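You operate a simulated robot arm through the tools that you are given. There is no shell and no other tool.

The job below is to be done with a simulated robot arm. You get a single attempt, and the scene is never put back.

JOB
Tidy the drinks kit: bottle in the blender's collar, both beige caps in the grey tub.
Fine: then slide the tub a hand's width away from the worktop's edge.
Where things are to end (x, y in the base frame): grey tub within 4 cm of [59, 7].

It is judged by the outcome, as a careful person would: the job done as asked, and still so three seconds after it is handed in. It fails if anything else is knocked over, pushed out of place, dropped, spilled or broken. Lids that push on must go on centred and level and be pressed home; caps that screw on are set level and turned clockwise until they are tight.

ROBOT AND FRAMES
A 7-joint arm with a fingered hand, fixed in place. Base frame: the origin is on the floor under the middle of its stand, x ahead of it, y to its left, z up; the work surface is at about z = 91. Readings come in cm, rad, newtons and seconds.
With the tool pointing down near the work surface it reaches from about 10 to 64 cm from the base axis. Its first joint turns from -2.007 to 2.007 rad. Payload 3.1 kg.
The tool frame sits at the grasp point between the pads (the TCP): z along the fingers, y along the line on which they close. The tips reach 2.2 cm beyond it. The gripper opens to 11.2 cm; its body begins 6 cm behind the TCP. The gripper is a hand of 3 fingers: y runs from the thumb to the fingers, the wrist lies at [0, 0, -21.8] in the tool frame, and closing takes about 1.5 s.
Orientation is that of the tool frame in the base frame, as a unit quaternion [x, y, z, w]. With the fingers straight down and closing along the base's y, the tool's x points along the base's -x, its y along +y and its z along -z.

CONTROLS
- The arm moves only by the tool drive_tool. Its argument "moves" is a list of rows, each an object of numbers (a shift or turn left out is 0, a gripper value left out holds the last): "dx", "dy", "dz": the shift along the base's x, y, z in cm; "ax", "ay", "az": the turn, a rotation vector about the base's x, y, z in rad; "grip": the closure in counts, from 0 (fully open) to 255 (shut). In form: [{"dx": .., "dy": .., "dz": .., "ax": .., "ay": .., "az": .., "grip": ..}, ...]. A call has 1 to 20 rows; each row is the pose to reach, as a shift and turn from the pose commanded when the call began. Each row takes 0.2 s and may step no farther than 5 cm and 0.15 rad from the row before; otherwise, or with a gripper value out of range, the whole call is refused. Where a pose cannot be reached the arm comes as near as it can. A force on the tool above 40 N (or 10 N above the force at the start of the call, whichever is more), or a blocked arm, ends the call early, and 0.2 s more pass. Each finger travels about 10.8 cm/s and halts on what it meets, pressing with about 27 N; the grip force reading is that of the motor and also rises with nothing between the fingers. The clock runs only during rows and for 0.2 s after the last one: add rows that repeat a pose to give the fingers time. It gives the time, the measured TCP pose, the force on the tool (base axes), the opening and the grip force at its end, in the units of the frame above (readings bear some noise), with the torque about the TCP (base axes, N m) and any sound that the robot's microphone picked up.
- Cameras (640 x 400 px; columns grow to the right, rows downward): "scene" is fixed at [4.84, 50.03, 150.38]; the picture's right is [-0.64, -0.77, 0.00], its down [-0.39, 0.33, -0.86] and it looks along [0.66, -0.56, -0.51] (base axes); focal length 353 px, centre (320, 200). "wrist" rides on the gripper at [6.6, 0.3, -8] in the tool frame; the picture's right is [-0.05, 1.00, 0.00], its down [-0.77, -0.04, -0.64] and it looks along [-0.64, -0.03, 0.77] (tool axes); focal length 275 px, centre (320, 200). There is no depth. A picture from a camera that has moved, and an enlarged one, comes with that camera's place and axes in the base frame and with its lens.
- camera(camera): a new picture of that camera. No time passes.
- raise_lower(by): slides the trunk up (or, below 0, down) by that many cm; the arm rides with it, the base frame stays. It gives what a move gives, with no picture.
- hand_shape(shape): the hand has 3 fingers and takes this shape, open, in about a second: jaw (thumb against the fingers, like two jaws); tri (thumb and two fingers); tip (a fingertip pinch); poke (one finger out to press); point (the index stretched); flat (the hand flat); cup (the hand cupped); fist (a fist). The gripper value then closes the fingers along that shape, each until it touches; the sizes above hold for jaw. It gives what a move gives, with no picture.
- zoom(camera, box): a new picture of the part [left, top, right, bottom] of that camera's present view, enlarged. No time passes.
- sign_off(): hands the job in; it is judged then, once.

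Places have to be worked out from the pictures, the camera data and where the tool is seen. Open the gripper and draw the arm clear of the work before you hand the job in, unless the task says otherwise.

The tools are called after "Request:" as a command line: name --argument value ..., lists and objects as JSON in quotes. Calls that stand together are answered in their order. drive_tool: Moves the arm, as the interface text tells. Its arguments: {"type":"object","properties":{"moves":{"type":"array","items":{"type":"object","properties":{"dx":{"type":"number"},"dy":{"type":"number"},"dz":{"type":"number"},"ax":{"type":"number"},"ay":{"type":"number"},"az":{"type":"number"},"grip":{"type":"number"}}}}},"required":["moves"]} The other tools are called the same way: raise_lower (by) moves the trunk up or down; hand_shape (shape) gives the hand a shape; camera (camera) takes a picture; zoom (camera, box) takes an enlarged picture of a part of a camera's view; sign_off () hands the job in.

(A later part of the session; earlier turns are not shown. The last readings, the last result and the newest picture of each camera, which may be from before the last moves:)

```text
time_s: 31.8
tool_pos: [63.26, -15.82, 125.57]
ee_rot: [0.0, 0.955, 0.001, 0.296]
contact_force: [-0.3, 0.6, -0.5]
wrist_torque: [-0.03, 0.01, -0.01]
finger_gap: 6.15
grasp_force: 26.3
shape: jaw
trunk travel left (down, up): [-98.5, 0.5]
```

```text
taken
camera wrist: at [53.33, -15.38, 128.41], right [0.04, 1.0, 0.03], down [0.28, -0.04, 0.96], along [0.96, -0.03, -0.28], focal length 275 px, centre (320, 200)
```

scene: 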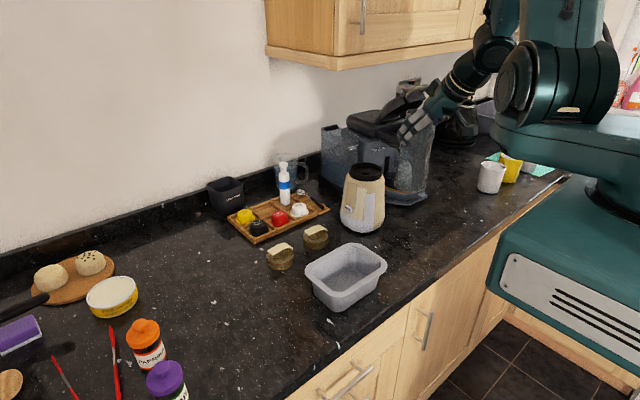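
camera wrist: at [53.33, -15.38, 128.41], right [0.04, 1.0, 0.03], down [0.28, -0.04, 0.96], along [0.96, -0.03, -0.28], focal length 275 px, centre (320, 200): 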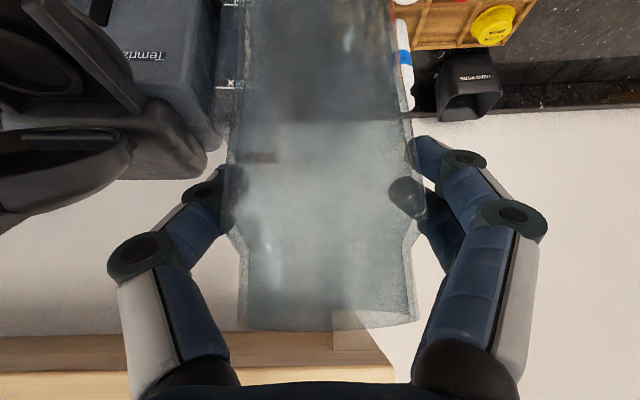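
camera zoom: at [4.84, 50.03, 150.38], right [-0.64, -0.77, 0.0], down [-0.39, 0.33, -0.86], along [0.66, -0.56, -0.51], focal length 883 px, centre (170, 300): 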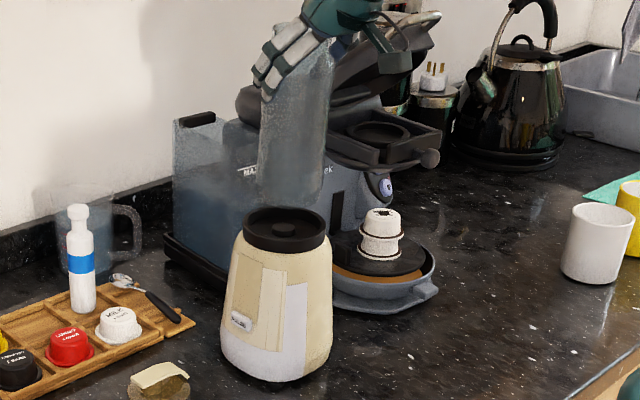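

The bottle is near over the collar. I zoom in tightly to compare the bottle base with the collar.

Request:
zoom --camera "scene" --box '[340, 130, 400, 190]'

Request:
zoom --camera "wrist" --box '[210, 0, 440, 140]'

```text
6.67 times, centred on (370, 160) of scene
camera zoom: at [4.84, 50.03, 150.38], right [-0.64, -0.77, 0.0], down [-0.39, 0.33, -0.86], along [0.66, -0.56, -0.51], focal length 2356 px, centre (-13, 467)
```

zoom: 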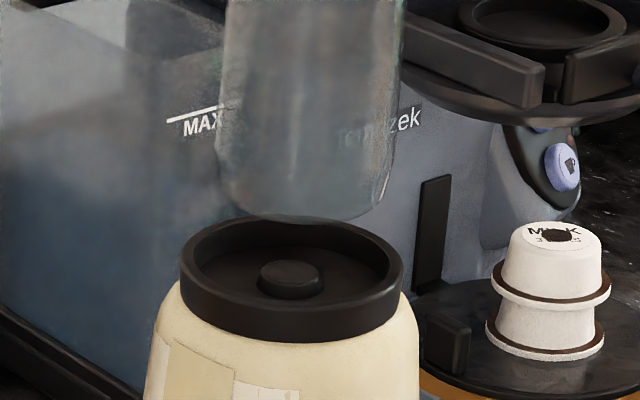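

```text
2.78 times, centred on (325, 70) of wrist
camera zoom: at [53.33, -15.38, 128.41], right [0.04, 1.0, 0.03], down [0.28, -0.04, 0.96], along [0.96, -0.03, -0.28], focal length 766 px, centre (306, 562)
```

zoom: 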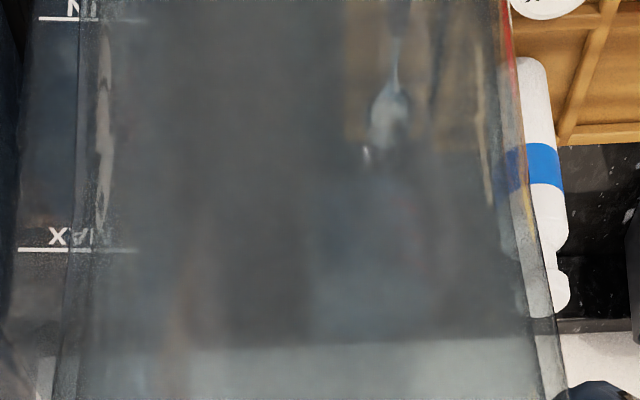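

In the scene view the bottle base sits ~0.3 cm to the picture's right of the collar's centre line. I correct by (+0.2,+0.25) and lower 2.3 cm to compare at nearly equal height.

Request:
drive_tool --moves '[{"dx": 0.2, "dy": 0.25}, {"dx": 0.2, "dy": 0.25, "dz": -1}, {"dx": 0.2, "dy": 0.25, "dz": -2}, {"dx": 0.2, "dy": 0.25, "dz": -2.3}, {"dx": 0.2, "dy": 0.25, "dz": -2.3}]'

Request:
zoom --camera "scene" --box '[345, 145, 390, 190]'

Request:
zoom --camera "scene" --box '[330, 90, 410, 200]'

```text
time_s: 33.0
tool_pos: [63.44, -15.42, 123.4]
ee_rot: [0.0, 0.955, 0.001, 0.296]
contact_force: [0.3, -0.1, -1.7]
wrist_torque: [0.06, 0.02, 0.0]
finger_gap: 6.16
grasp_force: 27.0
shape: jaw
trunk travel left (down, up): [-98.5, 0.5]
```

```text
8.89 times, centred on (368, 168) of scene
camera zoom: at [4.84, 50.03, 150.38], right [-0.64, -0.77, 0.0], down [-0.39, 0.33, -0.86], along [0.66, -0.56, -0.51], focal length 3141 px, centre (-102, 489)
```

zoom: 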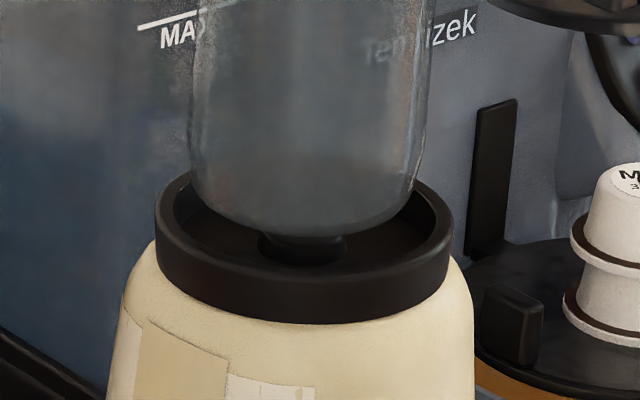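

```text
3.64 times, centred on (370, 145) of scene
camera zoom: at [4.84, 50.03, 150.38], right [-0.64, -0.77, 0.0], down [-0.39, 0.33, -0.86], along [0.66, -0.56, -0.51], focal length 1285 px, centre (138, 400)
```

zoom: 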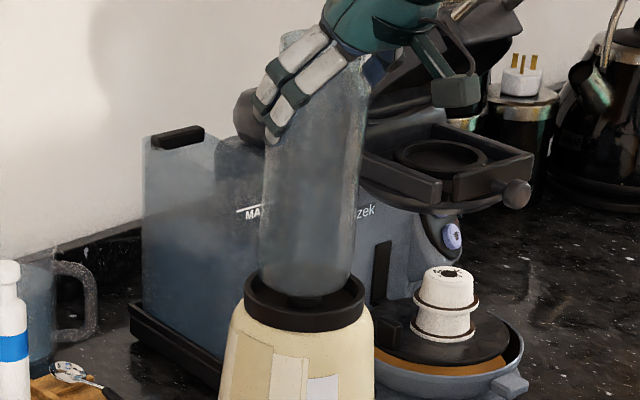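

Cross-checking views: rim height z≈108.7 and collar centre ≈(63.75,-15.83); the bottle base looks within ~0.2 cm of it. I nudge (+0.1,-0.2) and lower 0.8 cm to just at the rim, then check again.

Request:
drive_tool --moves '[{"dx": 0.1, "dy": -0.2}, {"dx": 0.1, "dy": -0.2, "dz": -0.4}, {"dx": 0.1, "dy": -0.2, "dz": -0.7}, {"dx": 0.1, "dy": -0.2, "dz": -0.7}]'

Request:
zoom --camera "scene" --box '[345, 145, 390, 190]'

```text
time_s: 34.0
tool_pos: [63.46, -15.65, 122.56]
ee_rot: [0.0, 0.955, 0.001, 0.296]
contact_force: [-0.5, 0.4, -2.0]
wrist_torque: [0.02, -0.01, 0.04]
finger_gap: 6.16
grasp_force: 27.4
shape: jaw
trunk travel left (down, up): [-98.5, 0.5]
```

```text
8.89 times, centred on (368, 168) of scene
camera zoom: at [4.84, 50.03, 150.38], right [-0.64, -0.77, 0.0], down [-0.39, 0.33, -0.86], along [0.66, -0.56, -0.51], focal length 3141 px, centre (-102, 489)
```

zoom: 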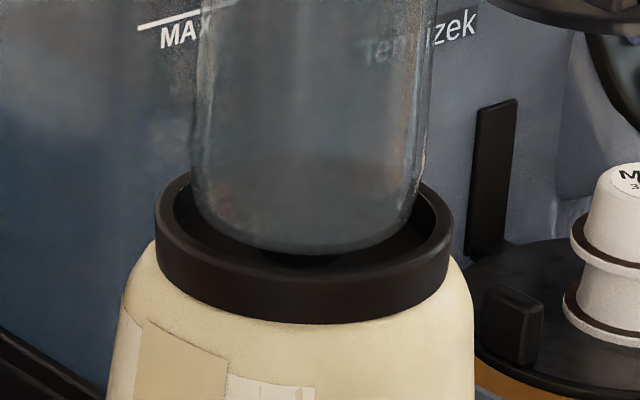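

Lateral alignment looks good. I zoom further to judge the front/back gap within the collar.

Request:
zoom --camera "scene" --box '[353, 158, 383, 182]'

```text
16.00 times, centred on (368, 170) of scene
camera zoom: at [4.84, 50.03, 150.38], right [-0.64, -0.77, 0.0], down [-0.39, 0.33, -0.86], along [0.66, -0.56, -0.51], focal length 5653 px, centre (-448, 680)
```

zoom: 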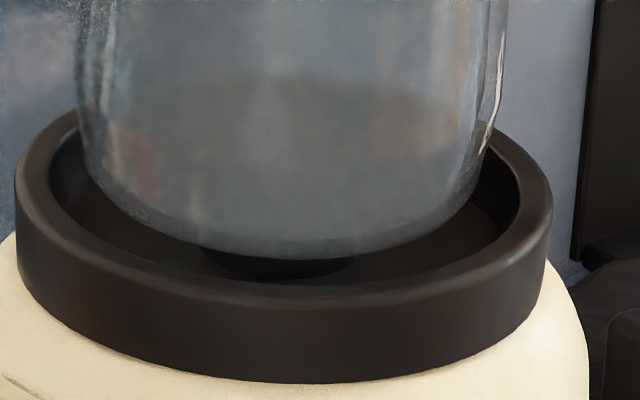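

The bottle base is centred within about 1 mm of the collar's inner ring. I lower in small steps and watch the force for seating.

Request:
drive_tool --moves '[{"dz": -0.2}, {"dz": -0.4}, {"dz": -0.6}, {"dz": -0.6}]'

Request:
zoom --camera "scene" --box '[353, 158, 383, 182]'

```text
time_s: 35.0
tool_pos: [63.55, -15.6, 122.01]
ee_rot: [0.0, 0.955, 0.001, 0.295]
contact_force: [0.7, 0.8, -1.2]
wrist_torque: [-0.02, -0.01, -0.03]
finger_gap: 6.18
grasp_force: 27.2
shape: jaw
trunk travel left (down, up): [-98.5, 0.5]
```

```text
16.00 times, centred on (368, 170) of scene
camera zoom: at [4.84, 50.03, 150.38], right [-0.64, -0.77, 0.0], down [-0.39, 0.33, -0.86], along [0.66, -0.56, -0.51], focal length 5653 px, centre (-448, 680)
```

zoom: 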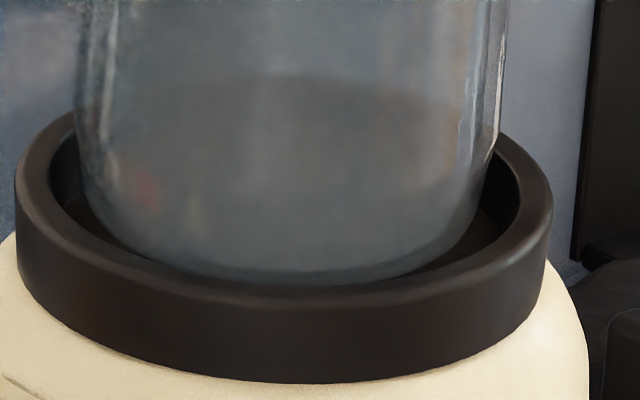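

No contact yet and the base is entering the collar. Continuing down in small steps.

Request:
drive_tool --moves '[{"dz": -0.2}, {"dz": -0.4}, {"dz": -0.6}, {"dz": -0.6}]'

Request:
zoom --camera "scene" --box '[353, 158, 383, 182]'

```text
time_s: 36.0
tool_pos: [63.57, -15.59, 121.5]
ee_rot: [0.0, 0.955, 0.0, 0.296]
contact_force: [-0.1, -0.5, -1.1]
wrist_torque: [-0.01, -0.02, -0.01]
finger_gap: 6.18
grasp_force: 27.1
shape: jaw
trunk travel left (down, up): [-98.5, 0.5]
```

```text
16.00 times, centred on (368, 170) of scene
camera zoom: at [4.84, 50.03, 150.38], right [-0.64, -0.77, 0.0], down [-0.39, 0.33, -0.86], along [0.66, -0.56, -0.51], focal length 5653 px, centre (-448, 680)
```

zoom: 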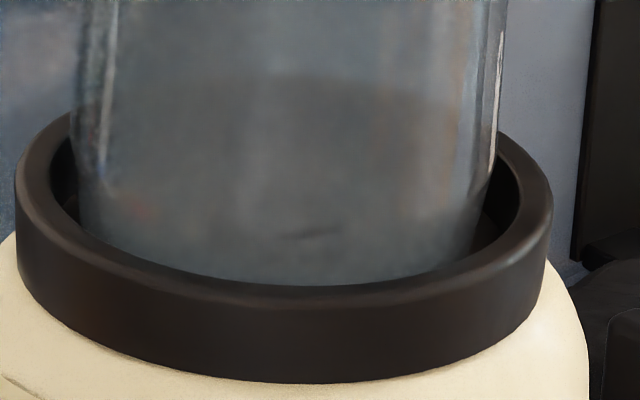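

The base is now inside the ring with no contact. Continuing down.

Request:
drive_tool --moves '[{"dz": -0.2}, {"dz": -0.4}, {"dz": -0.6}, {"dz": -0.6}]'

Request:
zoom --camera "scene" --box '[353, 158, 383, 182]'

```text
time_s: 37.0
tool_pos: [63.61, -15.63, 121.08]
ee_rot: [0.0, 0.955, 0.0, 0.296]
contact_force: [2.9, -1.2, 6.9]
wrist_torque: [-0.04, -0.06, -0.04]
finger_gap: 6.13
grasp_force: 26.5
shape: jaw
trunk travel left (down, up): [-98.5, 0.5]
```

```text
16.00 times, centred on (368, 170) of scene
camera zoom: at [4.84, 50.03, 150.38], right [-0.64, -0.77, 0.0], down [-0.39, 0.33, -0.86], along [0.66, -0.56, -0.51], focal length 5653 px, centre (-448, 680)
```

zoom: 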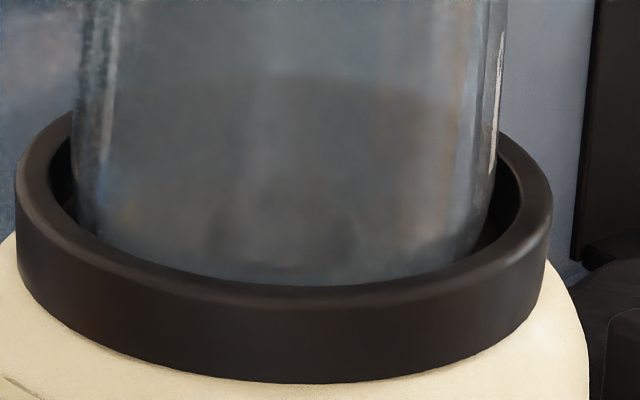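

Contact force ~7 N up at TCP z 121.1: the base has gone ~1.4 cm below the rim, so it is seated on the collar floor. I'll check its uprightness before releasing.

Request:
zoom --camera "scene" --box '[325, 80, 425, 230]'

Request:
camera --camera "wrist"

```text
2.67 times, centred on (375, 155) of scene
camera zoom: at [4.84, 50.03, 150.38], right [-0.64, -0.77, 0.0], down [-0.39, 0.33, -0.86], along [0.66, -0.56, -0.51], focal length 942 px, centre (173, 320)
```

zoom: 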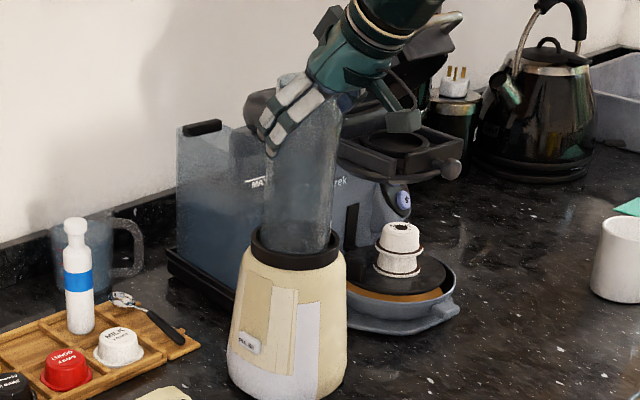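

```text
taken
camera wrist: at [53.56, -15.29, 123.7], right [0.04, 1.0, 0.03], down [0.27, -0.04, 0.96], along [0.96, -0.03, -0.28], focal length 275 px, centre (320, 200)
```

wrist: 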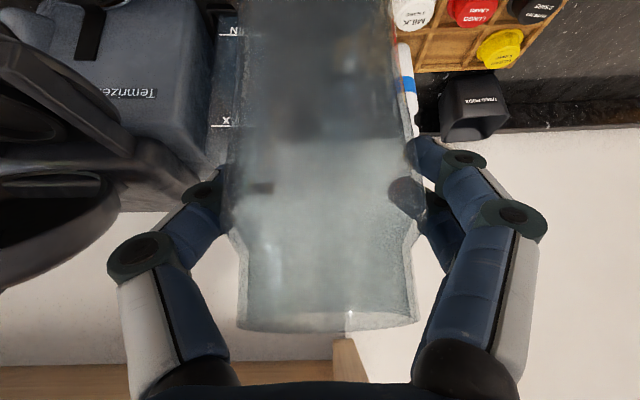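

Everything looks upright and seated. I open the fingers gradually while holding position.

Request:
drive_tool --moves '[{"grip": 200}, {"grip": 150}, {"grip": 100}, {"grip": 50}, {"grip": 0}, {"grip": 0}, {"grip": 0}]'

Request:
zoom --camera "scene" --box '[325, 80, 425, 230]'

Request:
camera --camera "wrist"

```text
time_s: 38.6
tool_pos: [63.51, -15.62, 120.92]
ee_rot: [-0.001, 0.955, 0.001, 0.295]
contact_force: [-1.0, 0.2, 0.7]
wrist_torque: [0.01, 0.01, -0.01]
finger_gap: 11.2
grasp_force: 0.1
shape: jaw
trunk travel left (down, up): [-98.5, 0.5]
```

```text
2.67 times, centred on (375, 155) of scene
camera zoom: at [4.84, 50.03, 150.38], right [-0.64, -0.77, 0.0], down [-0.39, 0.33, -0.86], along [0.66, -0.56, -0.51], focal length 942 px, centre (173, 320)
```

zoom: 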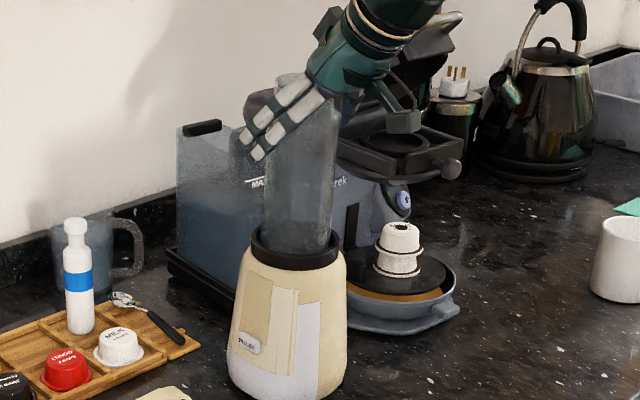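

```text
taken
camera wrist: at [53.55, -15.27, 123.65], right [0.04, 1.0, 0.03], down [0.28, -0.04, 0.96], along [0.96, -0.03, -0.28], focal length 275 px, centre (320, 200)
```

wrist: 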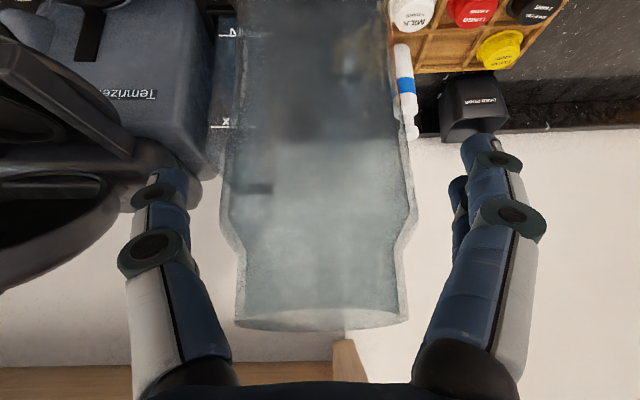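

Released; the bottle stays upright in the collar. I withdraw back and up along the tool axis.

Request:
drive_tool --moves '[{"dx": -1.5, "dz": 1.5}, {"dx": -3.5, "dz": 3.5}, {"dx": -6, "dz": 5.5}, {"dx": -9, "dz": 6.5}, {"dx": -12, "dz": 6.5}, {"dx": -15, "dz": 6.5}, {"dx": -17, "dy": 4, "dz": 6.5}, {"dx": -17, "dy": 8, "dz": 6.5}, {"dx": -17, "dy": 8, "dz": 6.5}]'

Request:
camera --camera "scene"

Request:
camera --camera "wrist"

```text
time_s: 40.6
tool_pos: [46.48, -8.09, 127.32]
ee_rot: [0.001, 0.955, 0.002, 0.297]
contact_force: [-0.3, 0.3, 0.0]
wrist_torque: [0.05, 0.0, -0.03]
finger_gap: 11.2
grasp_force: 0.1
shape: jaw
trunk travel left (down, up): [-98.5, 0.5]
```

```text
taken
```

scene: 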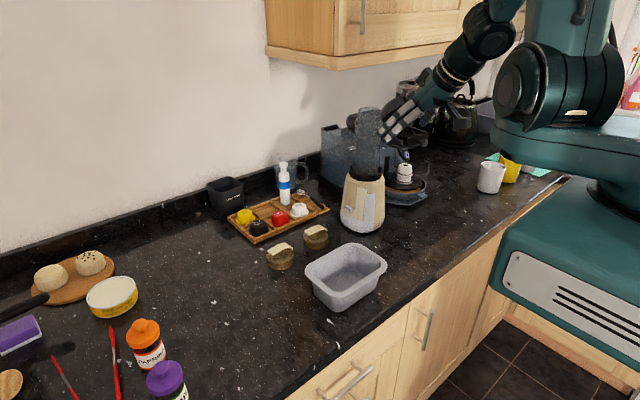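

```text
taken
camera wrist: at [36.51, -7.79, 130.08], right [0.04, 1.0, 0.03], down [0.28, -0.04, 0.96], along [0.96, -0.03, -0.28], focal length 275 px, centre (320, 200)
```

wrist: 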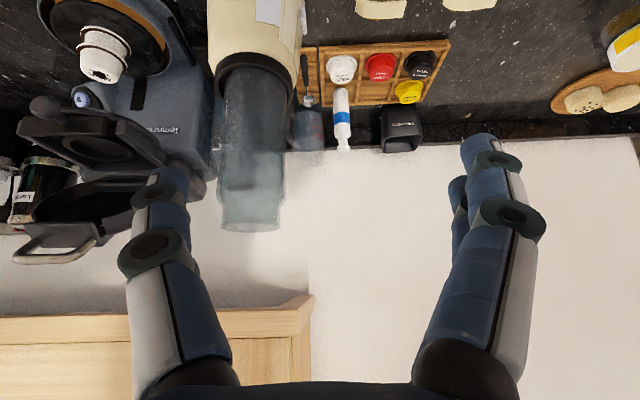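

The bottle stands in the collar and the other items are untouched. Next, the caps: I move above the tub side with a 0.3 rad tilt to view the caps closely.

Request:
drive_tool --moves '[{"dx": 0, "dy": 4, "dz": -1, "ay": 0.1}, {"dx": 1, "dy": 8, "dz": -3, "ay": 0.2}, {"dx": 2, "dy": 12, "dz": -5, "ay": 0.3}, {"dx": 4, "dy": 14, "dz": -8, "ay": 0.3}, {"dx": 4, "dy": 14, "dz": -10, "ay": 0.3}, {"dx": 4, "dy": 14, "dz": -10, "ay": 0.3}]'

Request:
camera --camera "wrist"

Request:
zoom --camera "wrist" --box '[240, 0, 480, 150]'

```text
time_s: 42.0
tool_pos: [50.45, 6.52, 117.28]
ee_rot: [-0.001, 0.989, -0.001, 0.15]
contact_force: [0.4, -0.3, 0.0]
wrist_torque: [-0.02, -0.02, -0.02]
finger_gap: 11.19
grasp_force: 0.0
shape: jaw
out of reach, approached as far as the arm can: row 4
trunk travel left (down, up): [-98.5, 0.5]
```

```text
taken
camera wrist: at [41.74, 6.94, 122.96], right [0.04, 1.0, 0.01], down [0.55, -0.03, 0.84], along [0.84, -0.03, -0.55], focal length 275 px, centre (320, 200)
```

wrist: 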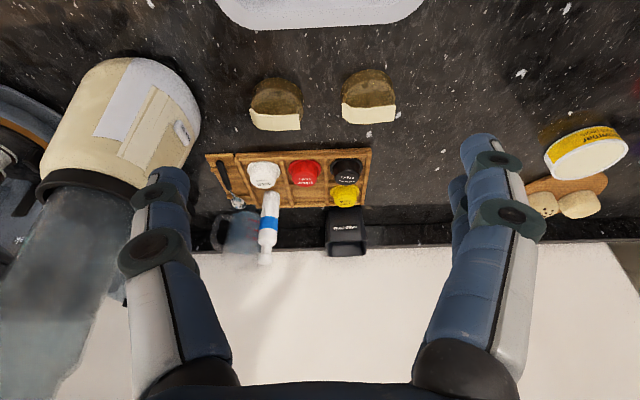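

```text
2.67 times, centred on (360, 75) of wrist
camera zoom: at [41.74, 6.94, 122.96], right [0.04, 1.0, 0.01], down [0.55, -0.03, 0.84], along [0.84, -0.03, -0.55], focal length 734 px, centre (213, 533)
```

zoom: 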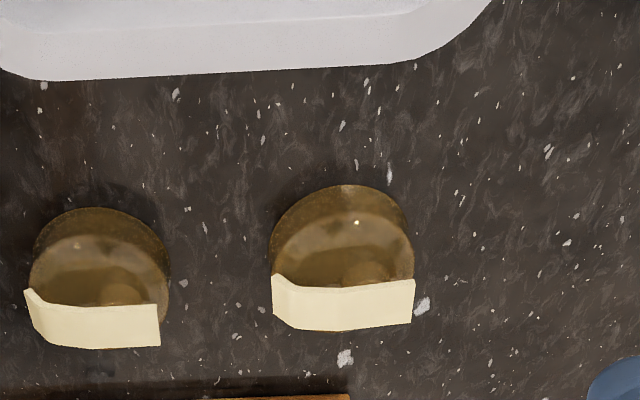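

The close view puts cap 1 at about (65.7,0.9) and cap 2 at (65.2,12.5), radius 3.5 cm, straps running along y and topping out ~z 95.5. I go above cap 1 first.

Request:
drive_tool --moves '[{"dx": 3, "dy": -1.5, "dz": -1}, {"dx": 6, "dy": -3, "dz": -3}, {"dx": 9, "dy": -4.2, "dz": -5}, {"dx": 12, "dy": -5.2, "dz": -7}, {"dx": 14, "dy": -5.6, "dz": -9}, {"dx": 15.2, "dy": -5.6, "dz": -11}, {"dx": 15.2, "dy": -5.6, "dz": -11}]'

Request:
camera --camera "wrist"

Request:
zoom --camera "scene" --box '[240, 130, 420, 290]'

```text
time_s: 43.6
tool_pos: [60.49, -1.62, 106.8]
ee_rot: [0.0, 0.989, 0.002, 0.151]
contact_force: [-0.4, 0.5, -0.2]
wrist_torque: [0.0, 0.0, -0.02]
finger_gap: 11.24
grasp_force: 0.0
shape: jaw
out of reach, approached as far as the arm can: row 3, 4, 5, 6
trunk travel left (down, up): [-98.5, 0.5]
```

```text
taken
camera wrist: at [51.87, -1.29, 112.49], right [0.04, 1.0, 0.01], down [0.55, -0.04, 0.84], along [0.84, -0.03, -0.55], focal length 275 px, centre (320, 200)
```

wrist: 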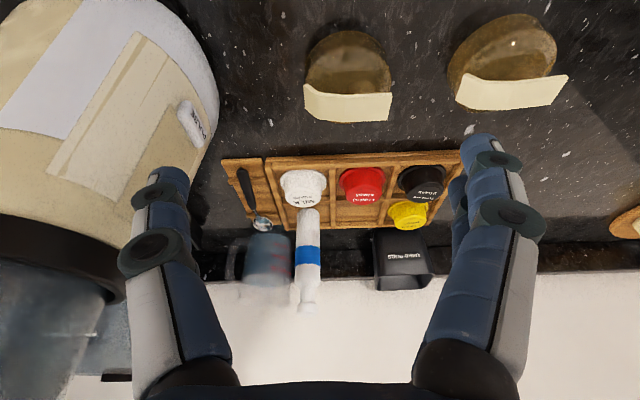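

```text
2.50 times, centred on (330, 210) of scene
camera zoom: at [4.84, 50.03, 150.38], right [-0.64, -0.77, 0.0], down [-0.39, 0.33, -0.86], along [0.66, -0.56, -0.51], focal length 883 px, centre (295, 175)
```

zoom: 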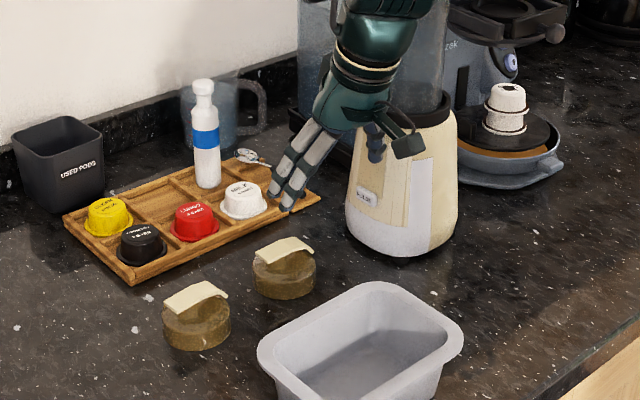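

The arm stopped short again (60.5,-1.6). Let me see its posture.

Request:
camera --camera "scene"

Request:
zoom --camera "scene" --box '[360, 0, 640, 200]'

```text
taken
```

scene: 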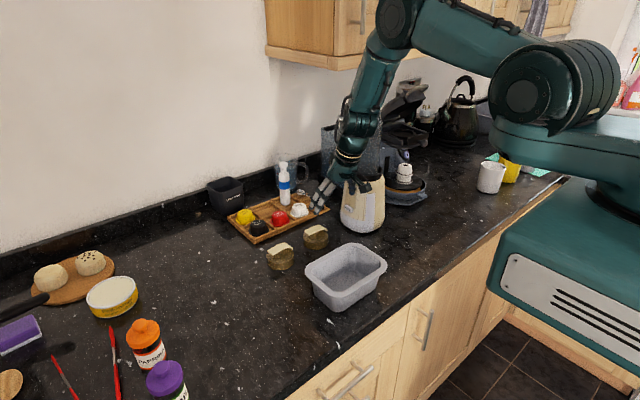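

```text
2.00 times, centred on (500, 100) of scene
camera zoom: at [4.84, 50.03, 150.38], right [-0.64, -0.77, 0.0], down [-0.39, 0.33, -0.86], along [0.66, -0.56, -0.51], focal length 707 px, centre (-40, 400)
```

zoom: 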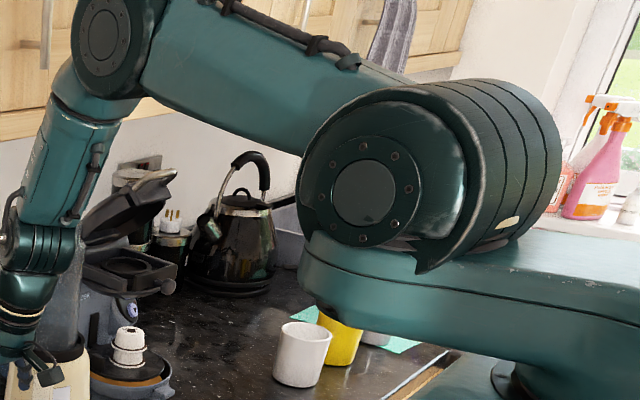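

The forearm and tool have become collinear (a wrist singularity) at this tilt, which blocks further reach. I'll tilt more (0.5 rad) and yaw by +0.4 so the wrist bends forward instead and the camera bracket stays clear of the tub, then try again.

Request:
drive_tool --moves '[{"dx": -1, "dz": 0.5, "ax": 0.01, "ay": -0.05, "az": 0.1}, {"dx": -2, "dz": 1, "ax": 0.02, "ay": -0.1, "az": 0.2}, {"dx": -2, "dz": 1, "ax": 0.03, "ay": -0.15, "az": 0.3}, {"dx": -2, "dz": 1, "ax": 0.04, "ay": -0.1973, "az": 0.3986}, {"dx": -1, "dz": 1, "dy": 1, "ax": 0.04, "ay": -0.1973, "az": 0.3986}, {"dx": 1, "dz": 1, "dy": 2, "ax": 0.04, "ay": -0.1973, "az": 0.3986}, {"dx": 1, "dz": 1, "dy": 2, "ax": 0.04, "ay": -0.1973, "az": 0.3986}]'

Request:
camera --camera "scene"

Request:
camera --camera "wrist"

```text
time_s: 45.2
tool_pos: [66.76, 2.56, 107.48]
ee_rot: [-0.192, 0.95, 0.049, 0.243]
contact_force: [0.0, 0.2, -0.2]
wrist_torque: [0.02, 0.0, 0.0]
finger_gap: 11.16
grasp_force: 0.0
shape: jaw
trunk travel left (down, up): [-98.5, 0.5]
```

```text
taken
```

scene: 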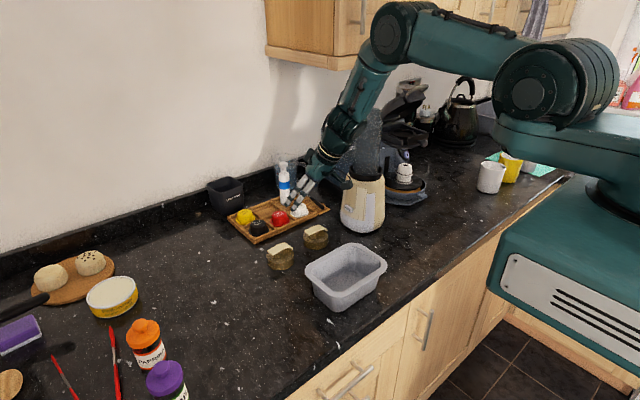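

```text
taken
camera wrist: at [57.7, -0.69, 111.22], right [-0.35, 0.94, 0.02], down [0.36, 0.11, 0.93], along [0.87, 0.33, -0.37], focal length 275 px, centre (320, 200)
```

wrist: 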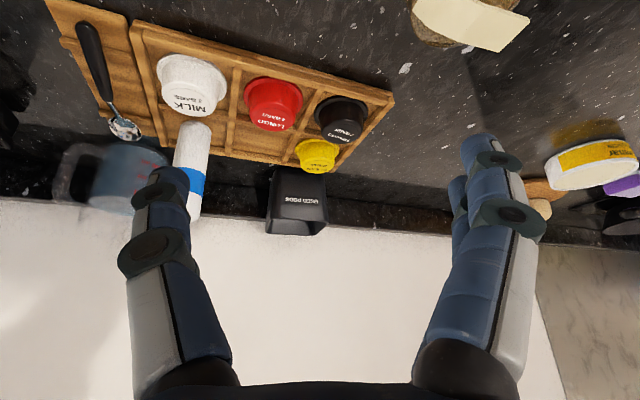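

The solver found a way and the hand is now at (66.8,2.6,107.5) with tilt 0.5 and yaw 0.4. I move directly above cap 1 and lower a bit to verify alignment.

Request:
drive_tool --moves '[{"dx": -0.5, "dy": -1, "dz": -1}, {"dx": -0.95, "dy": -2.0, "dz": -2}, {"dx": -0.95, "dy": -2.0, "dz": -4}, {"dx": -0.95, "dy": -2.0, "dz": -4}]'

Request:
camera --camera "wrist"

Request:
zoom --camera "scene" --box '[250, 130, 410, 290]'

```text
time_s: 46.2
tool_pos: [65.77, 0.82, 103.34]
ee_rot: [-0.192, 0.95, 0.05, 0.243]
contact_force: [-0.5, -0.5, -0.8]
wrist_torque: [0.0, -0.01, 0.0]
finger_gap: 11.19
grasp_force: 0.1
shape: jaw
trunk travel left (down, up): [-98.5, 0.5]
```

```text
taken
camera wrist: at [56.79, -2.68, 107.12], right [-0.35, 0.94, 0.02], down [0.36, 0.11, 0.93], along [0.87, 0.33, -0.37], focal length 275 px, centre (320, 200)
```

wrist: 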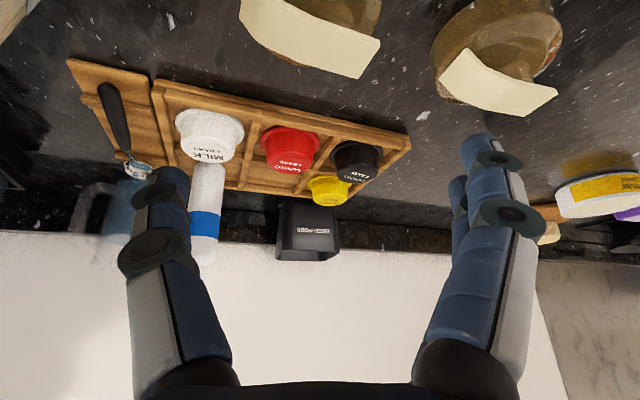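

```text
2.50 times, centred on (330, 210) of scene
camera zoom: at [4.84, 50.03, 150.38], right [-0.64, -0.77, 0.0], down [-0.39, 0.33, -0.86], along [0.66, -0.56, -0.51], focal length 883 px, centre (295, 175)
```

zoom: 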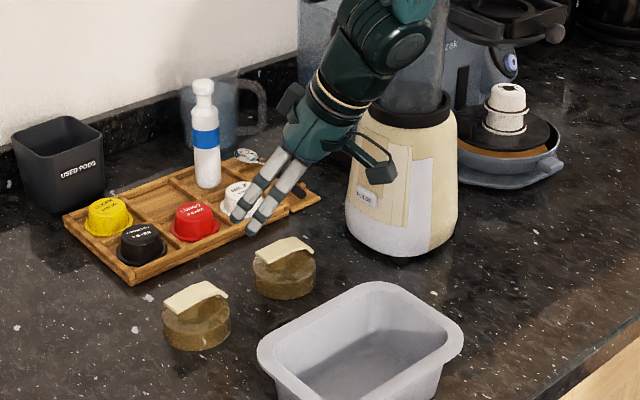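

Prediction matches: the cap sits under the TCP within ~0.4 cm. I descend toward grasp height (TCP z≈94.2) in stages.

Request:
drive_tool --moves '[{"dz": -2}, {"dz": -4}, {"dz": -5.5}, {"dz": -5.5}]'

Request:
camera --camera "wrist"

Request:
zoom --camera "scene" --box '[270, 160, 390, 280]'

```text
time_s: 47.2
tool_pos: [65.79, 0.74, 97.76]
ee_rot: [-0.193, 0.95, 0.05, 0.242]
contact_force: [0.4, 0.1, -0.2]
wrist_torque: [0.05, 0.01, 0.03]
finger_gap: 11.18
grasp_force: 0.0
shape: jaw
trunk travel left (down, up): [-98.5, 0.5]
```

```text
taken
camera wrist: at [56.84, -2.71, 101.61], right [-0.35, 0.94, 0.02], down [0.36, 0.11, 0.93], along [0.87, 0.33, -0.37], focal length 275 px, centre (320, 200)
```

wrist: 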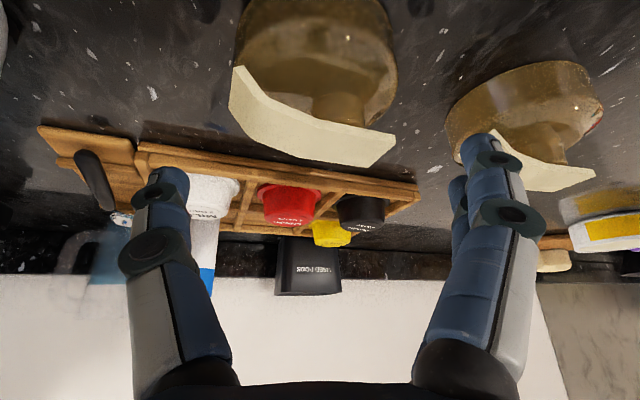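

```text
3.33 times, centred on (330, 220) of scene
camera zoom: at [4.84, 50.03, 150.38], right [-0.64, -0.77, 0.0], down [-0.39, 0.33, -0.86], along [0.66, -0.56, -0.51], focal length 1178 px, centre (287, 133)
```

zoom: 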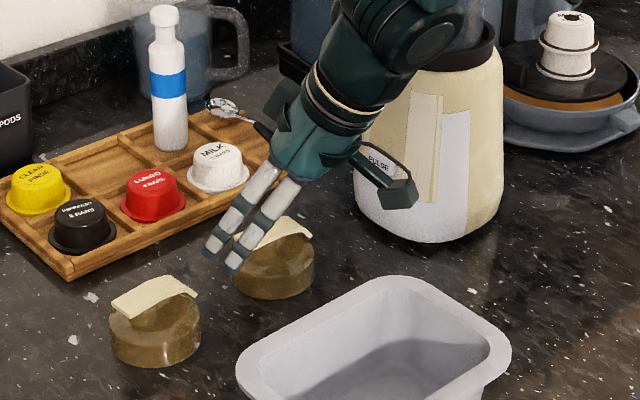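

Fingers straddle the cap well. I shift -0.3 in x and descend the rest of the way to z≈94.2.

Request:
drive_tool --moves '[{"dx": -0.3, "dz": -1}, {"dx": -0.3, "dz": -2}, {"dx": -0.3, "dz": -3}, {"dx": -0.3, "dz": -3.5}, {"dx": -0.3, "dz": -3.5}]'

Request:
camera --camera "wrist"

Request:
zoom --camera "scene" --box '[270, 160, 390, 280]'

```text
time_s: 48.4
tool_pos: [65.47, 0.71, 94.37]
ee_rot: [-0.193, 0.949, 0.051, 0.243]
contact_force: [0.2, -0.1, -0.7]
wrist_torque: [-0.01, 0.01, -0.01]
finger_gap: 11.16
grasp_force: 0.1
shape: jaw
trunk travel left (down, up): [-98.5, 0.5]
```

```text
taken
camera wrist: at [56.5, -2.7, 98.12], right [-0.35, 0.94, 0.02], down [0.36, 0.11, 0.93], along [0.87, 0.33, -0.37], focal length 275 px, centre (320, 200)
```

wrist: 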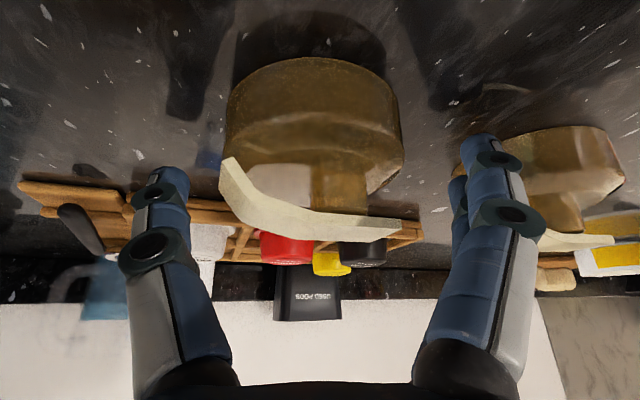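

```text
3.33 times, centred on (330, 220) of scene
camera zoom: at [4.84, 50.03, 150.38], right [-0.64, -0.77, 0.0], down [-0.39, 0.33, -0.86], along [0.66, -0.56, -0.51], focal length 1178 px, centre (287, 133)
```

zoom: 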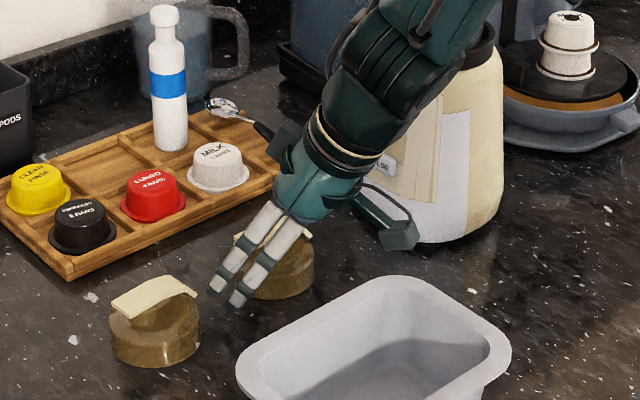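

The cap base's near edge confirms its centre at (65.5,0.8), right at the TCP. Closing the fingers on it.

Request:
drive_tool --moves '[{"grip": 60}, {"grip": 110}, {"grip": 160}, {"grip": 210}, {"grip": 255}, {"grip": 255}, {"grip": 255}]'

Request:
camera --camera "wrist"

Request:
zoom --camera "scene" --box '[270, 160, 390, 280]'

```text
time_s: 50.0
tool_pos: [65.42, 0.75, 94.39]
ee_rot: [-0.192, 0.949, 0.049, 0.245]
contact_force: [3.0, 1.4, 7.0]
wrist_torque: [0.23, -0.07, -0.08]
finger_gap: 5.74
grasp_force: 27.1
shape: jaw
trunk travel left (down, up): [-98.5, 0.5]
```

```text
taken
camera wrist: at [56.5, -2.69, 98.18], right [-0.35, 0.94, 0.02], down [0.35, 0.11, 0.93], along [0.87, 0.33, -0.37], focal length 275 px, centre (320, 200)
```

wrist: 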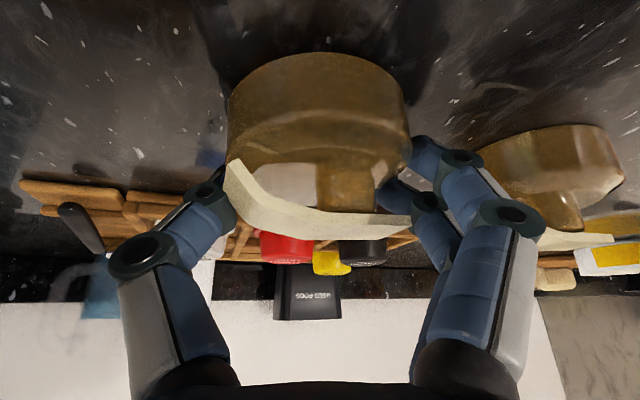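

```text
3.33 times, centred on (330, 220) of scene
camera zoom: at [4.84, 50.03, 150.38], right [-0.64, -0.77, 0.0], down [-0.39, 0.33, -0.86], along [0.66, -0.56, -0.51], focal length 1178 px, centre (287, 133)
```

zoom: 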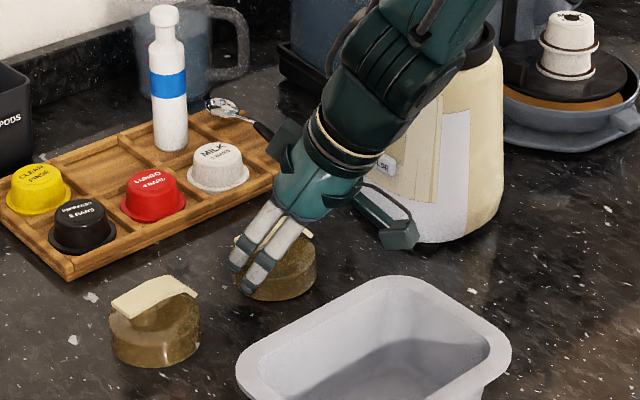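

Grip is firm (5.7 cm gap). I lift slowly and check the cap comes along.

Request:
drive_tool --moves '[{"dz": 0.5}, {"dz": 1.5}, {"dz": 3}, {"dz": 4.5}, {"dz": 6}, {"dz": 6}]'

Request:
camera --camera "wrist"

Request:
zoom --camera "scene" --box '[270, 140, 410, 300]'

```text
time_s: 51.4
tool_pos: [65.58, 0.74, 100.55]
ee_rot: [-0.193, 0.949, 0.05, 0.243]
contact_force: [0.2, 0.6, -1.3]
wrist_torque: [0.03, 0.0, 0.03]
finger_gap: 5.49
grasp_force: 26.8
shape: jaw
trunk travel left (down, up): [-98.5, 0.5]
```

```text
taken
camera wrist: at [56.51, -2.7, 104.13], right [-0.35, 0.94, 0.02], down [0.36, 0.11, 0.93], along [0.87, 0.33, -0.37], focal length 275 px, centre (320, 200)
```

wrist: 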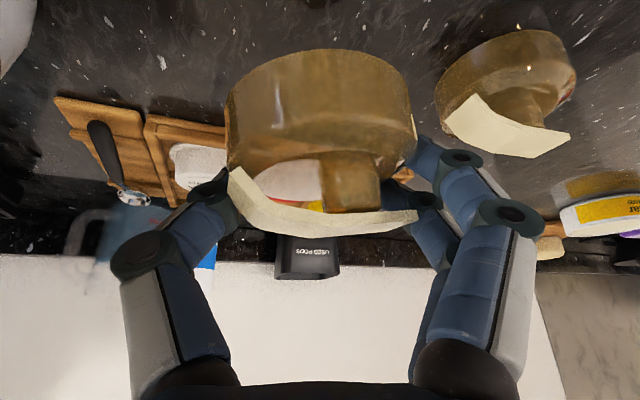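

```text
2.50 times, centred on (340, 220) of scene
camera zoom: at [4.84, 50.03, 150.38], right [-0.64, -0.77, 0.0], down [-0.39, 0.33, -0.86], along [0.66, -0.56, -0.51], focal length 883 px, centre (270, 150)
```

zoom: 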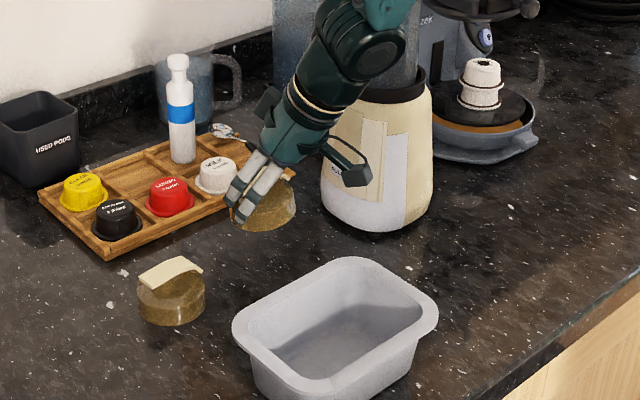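

The cap is held securely. I'll carry it over the tub's right-hand end (about (47.9,4.4)), turning the yaw to ~0.8 so the fingers fit the tub's diagonal.

Request:
drive_tool --moves '[{"dz": 1.5}, {"dx": -1, "dy": 0.2, "dz": 3}, {"dx": -3, "dy": 0.6, "dz": 4, "az": 0.08}, {"dx": -6, "dy": 1.2, "dz": 4, "az": 0.16}, {"dx": -9, "dy": 1.8, "dz": 4, "az": 0.24}, {"dx": -12, "dy": 2.4, "dz": 4, "az": 0.32}, {"dx": -15, "dy": 3, "dz": 4, "az": 0.4}, {"dx": -17, "dy": 3.5, "dz": 4, "az": 0.4}, {"dx": -17.7, "dy": 3.65, "dz": 4, "az": 0.4}, {"dx": -17.7, "dy": 3.65, "dz": 4, "az": 0.4}]'

Request:
camera --camera "wrist"

Request:
zoom --camera "scene" --box '[270, 130, 430, 310]'

```text
time_s: 53.6
tool_pos: [47.74, 4.37, 104.38]
ee_rot: [-0.377, 0.892, 0.097, 0.228]
contact_force: [0.0, 0.0, -0.4]
wrist_torque: [0.01, 0.01, 0.0]
finger_gap: 5.44
grasp_force: 27.0
shape: jaw
trunk travel left (down, up): [-98.5, 0.5]
```

```text
taken
camera wrist: at [40.86, -2.26, 108.09], right [-0.69, 0.73, 0.02], down [0.28, 0.24, 0.93], along [0.67, 0.65, -0.37], focal length 275 px, centre (320, 200)
```

wrist: 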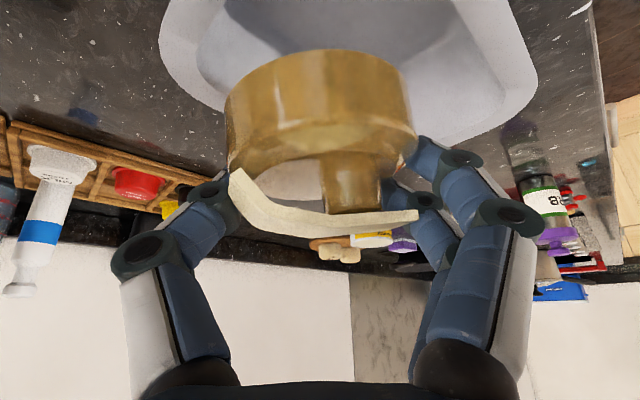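

```text
2.22 times, centred on (350, 220) of scene
camera zoom: at [4.84, 50.03, 150.38], right [-0.64, -0.77, 0.0], down [-0.39, 0.33, -0.86], along [0.66, -0.56, -0.51], focal length 785 px, centre (253, 156)
```

zoom: 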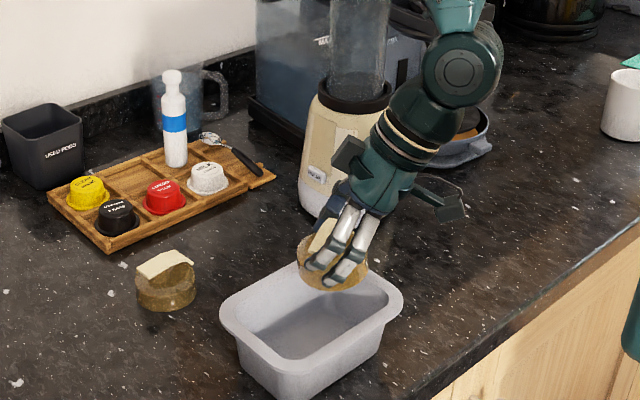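

The cap hangs over the tub; refined tub estimate is centre ≈(47.0,7.2), rim x 40–54, y -2–16. I shift slightly and lower the cap into the right-hand end.

Request:
drive_tool --moves '[{"dx": -0.7, "dy": -0.1, "dz": -1.5}, {"dx": -0.7, "dy": -0.1, "dz": -3.5}, {"dx": -0.7, "dy": -0.1, "dz": -5.5}, {"dx": -0.7, "dy": -0.1, "dz": -7}, {"dx": -0.7, "dy": -0.1, "dz": -7}]'

Request:
camera --camera "wrist"

Request:
zoom --camera "scene" --box '[290, 190, 410, 310]'

```text
time_s: 54.8
tool_pos: [47.03, 4.46, 97.36]
ee_rot: [-0.376, 0.893, 0.097, 0.228]
contact_force: [0.8, -0.3, -0.3]
wrist_torque: [0.02, 0.0, -0.01]
finger_gap: 5.43
grasp_force: 26.9
shape: jaw
trunk travel left (down, up): [-98.5, 0.5]
```

```text
taken
camera wrist: at [40.19, -2.34, 101.15], right [-0.69, 0.73, 0.02], down [0.28, 0.24, 0.93], along [0.67, 0.65, -0.37], focal length 275 px, centre (320, 200)
```

wrist: 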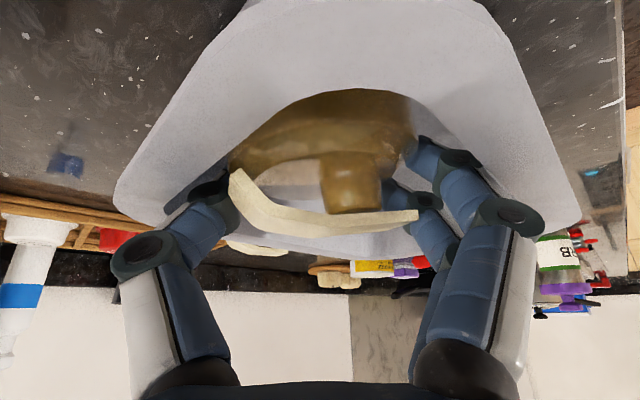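

```text
3.33 times, centred on (350, 250) of scene
camera zoom: at [4.84, 50.03, 150.38], right [-0.64, -0.77, 0.0], down [-0.39, 0.33, -0.86], along [0.66, -0.56, -0.51], focal length 1178 px, centre (220, 33)
```

zoom: 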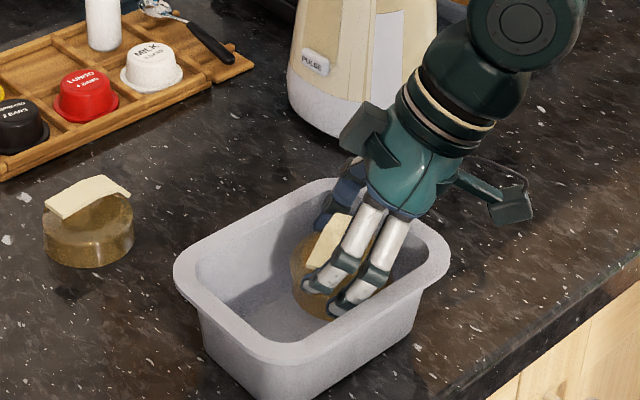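

The cap is inside the tub walls with no contact. Lowering another 2 cm, close to the floor.

Request:
drive_tool --moves '[{"dz": -0.7}, {"dz": -1.3}, {"dz": -1.8}, {"dz": -2.2}, {"dz": -2.2}]'

Request:
zoom --camera "scene" --box '[290, 190, 410, 310]'

```text
time_s: 55.5
tool_pos: [47.41, 4.56, 96.48]
ee_rot: [-0.379, 0.89, 0.095, 0.237]
contact_force: [-5.3, 3.9, 28.7]
wrist_torque: [-0.82, 0.57, -0.44]
finger_gap: 5.44
grasp_force: 26.5
shape: jaw
trunk travel left (down, up): [-98.5, 0.5]
stopped in row 3: the force on the tool passed its limit at 46 N (the readings are from after the stop); the commanded pose is now the measured one
```

```text
3.33 times, centred on (350, 250) of scene
camera zoom: at [4.84, 50.03, 150.38], right [-0.64, -0.77, 0.0], down [-0.39, 0.33, -0.86], along [0.66, -0.56, -0.51], focal length 1178 px, centre (220, 33)
```

zoom: 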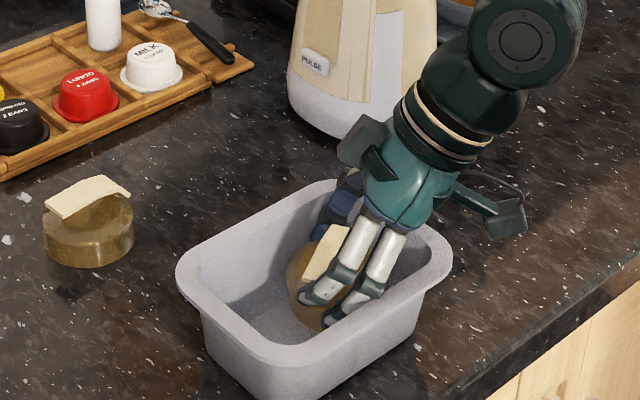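

The cap or thumb has touched the sloped wall at the far-right corner (force pushes toward -x,+y). I lift slightly, shift toward the middle and try again gently.

Request:
drive_tool --moves '[{"dz": 0.6}, {"dz": 1}, {"dx": -0.5, "dy": 0.7, "dz": 1}, {"dx": -0.9, "dy": 1.2, "dz": 1}, {"dx": -0.9, "dy": 1.2, "dz": 1}]'

Request:
zoom --camera "scene" --box '[290, 190, 410, 310]'

Request:
camera --camera "wrist"

```text
time_s: 56.7
tool_pos: [46.67, 5.63, 97.26]
ee_rot: [-0.377, 0.891, 0.096, 0.234]
contact_force: [-0.2, 0.1, 0.2]
wrist_torque: [-0.01, 0.0, -0.02]
finger_gap: 5.41
grasp_force: 27.4
shape: jaw
trunk travel left (down, up): [-98.5, 0.5]
```

```text
3.33 times, centred on (350, 250) of scene
camera zoom: at [4.84, 50.03, 150.38], right [-0.64, -0.77, 0.0], down [-0.39, 0.33, -0.86], along [0.66, -0.56, -0.51], focal length 1178 px, centre (220, 33)
```

zoom: 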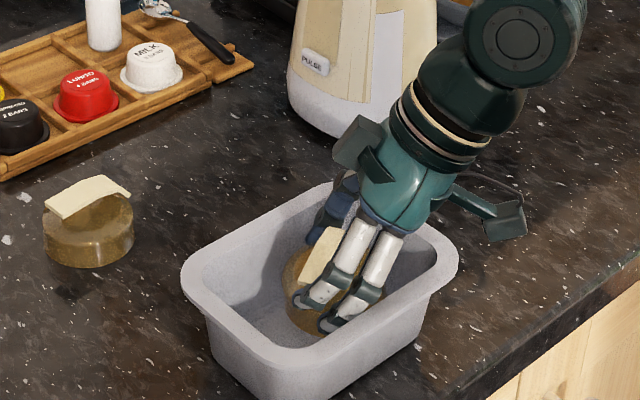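

```text
taken
camera wrist: at [39.6, -1.09, 100.9], right [-0.69, 0.72, 0.02], down [0.27, 0.24, 0.93], along [0.67, 0.65, -0.36], focal length 275 px, centre (320, 200)
```

wrist: 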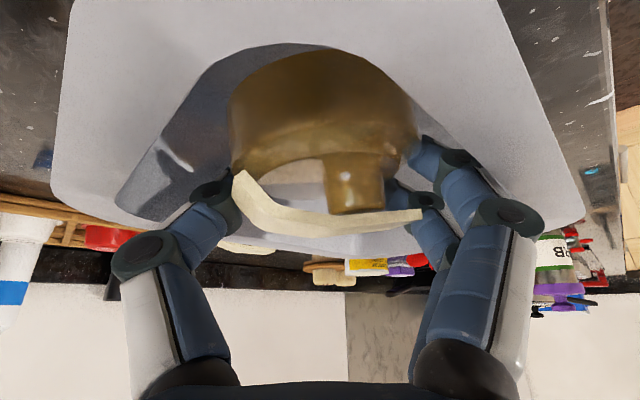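

Free again. I lower gently at this more central spot, watching the force.

Request:
drive_tool --moves '[{"dz": -0.4}, {"dz": -0.8}, {"dz": -1.1}, {"dz": -1.1}]'

Request:
zoom --camera "scene" --box '[290, 190, 410, 310]'

```text
time_s: 57.7
tool_pos: [46.56, 5.7, 96.08]
ee_rot: [-0.377, 0.891, 0.096, 0.234]
contact_force: [-0.5, 0.3, 0.4]
wrist_torque: [0.03, 0.08, -0.06]
finger_gap: 5.39
grasp_force: 26.8
shape: jaw
trunk travel left (down, up): [-98.5, 0.5]
```

```text
3.33 times, centred on (350, 250) of scene
camera zoom: at [4.84, 50.03, 150.38], right [-0.64, -0.77, 0.0], down [-0.39, 0.33, -0.86], along [0.66, -0.56, -0.51], focal length 1178 px, centre (220, 33)
```

zoom: 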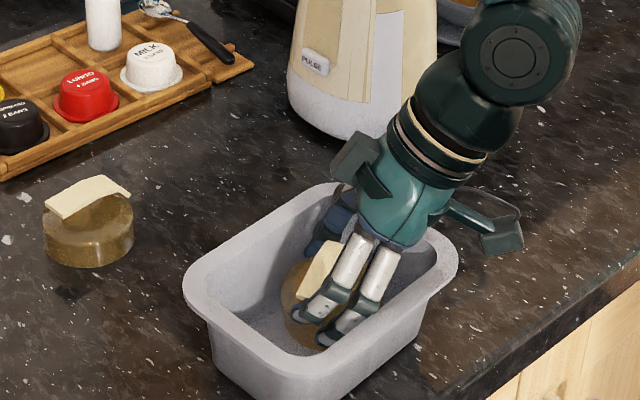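

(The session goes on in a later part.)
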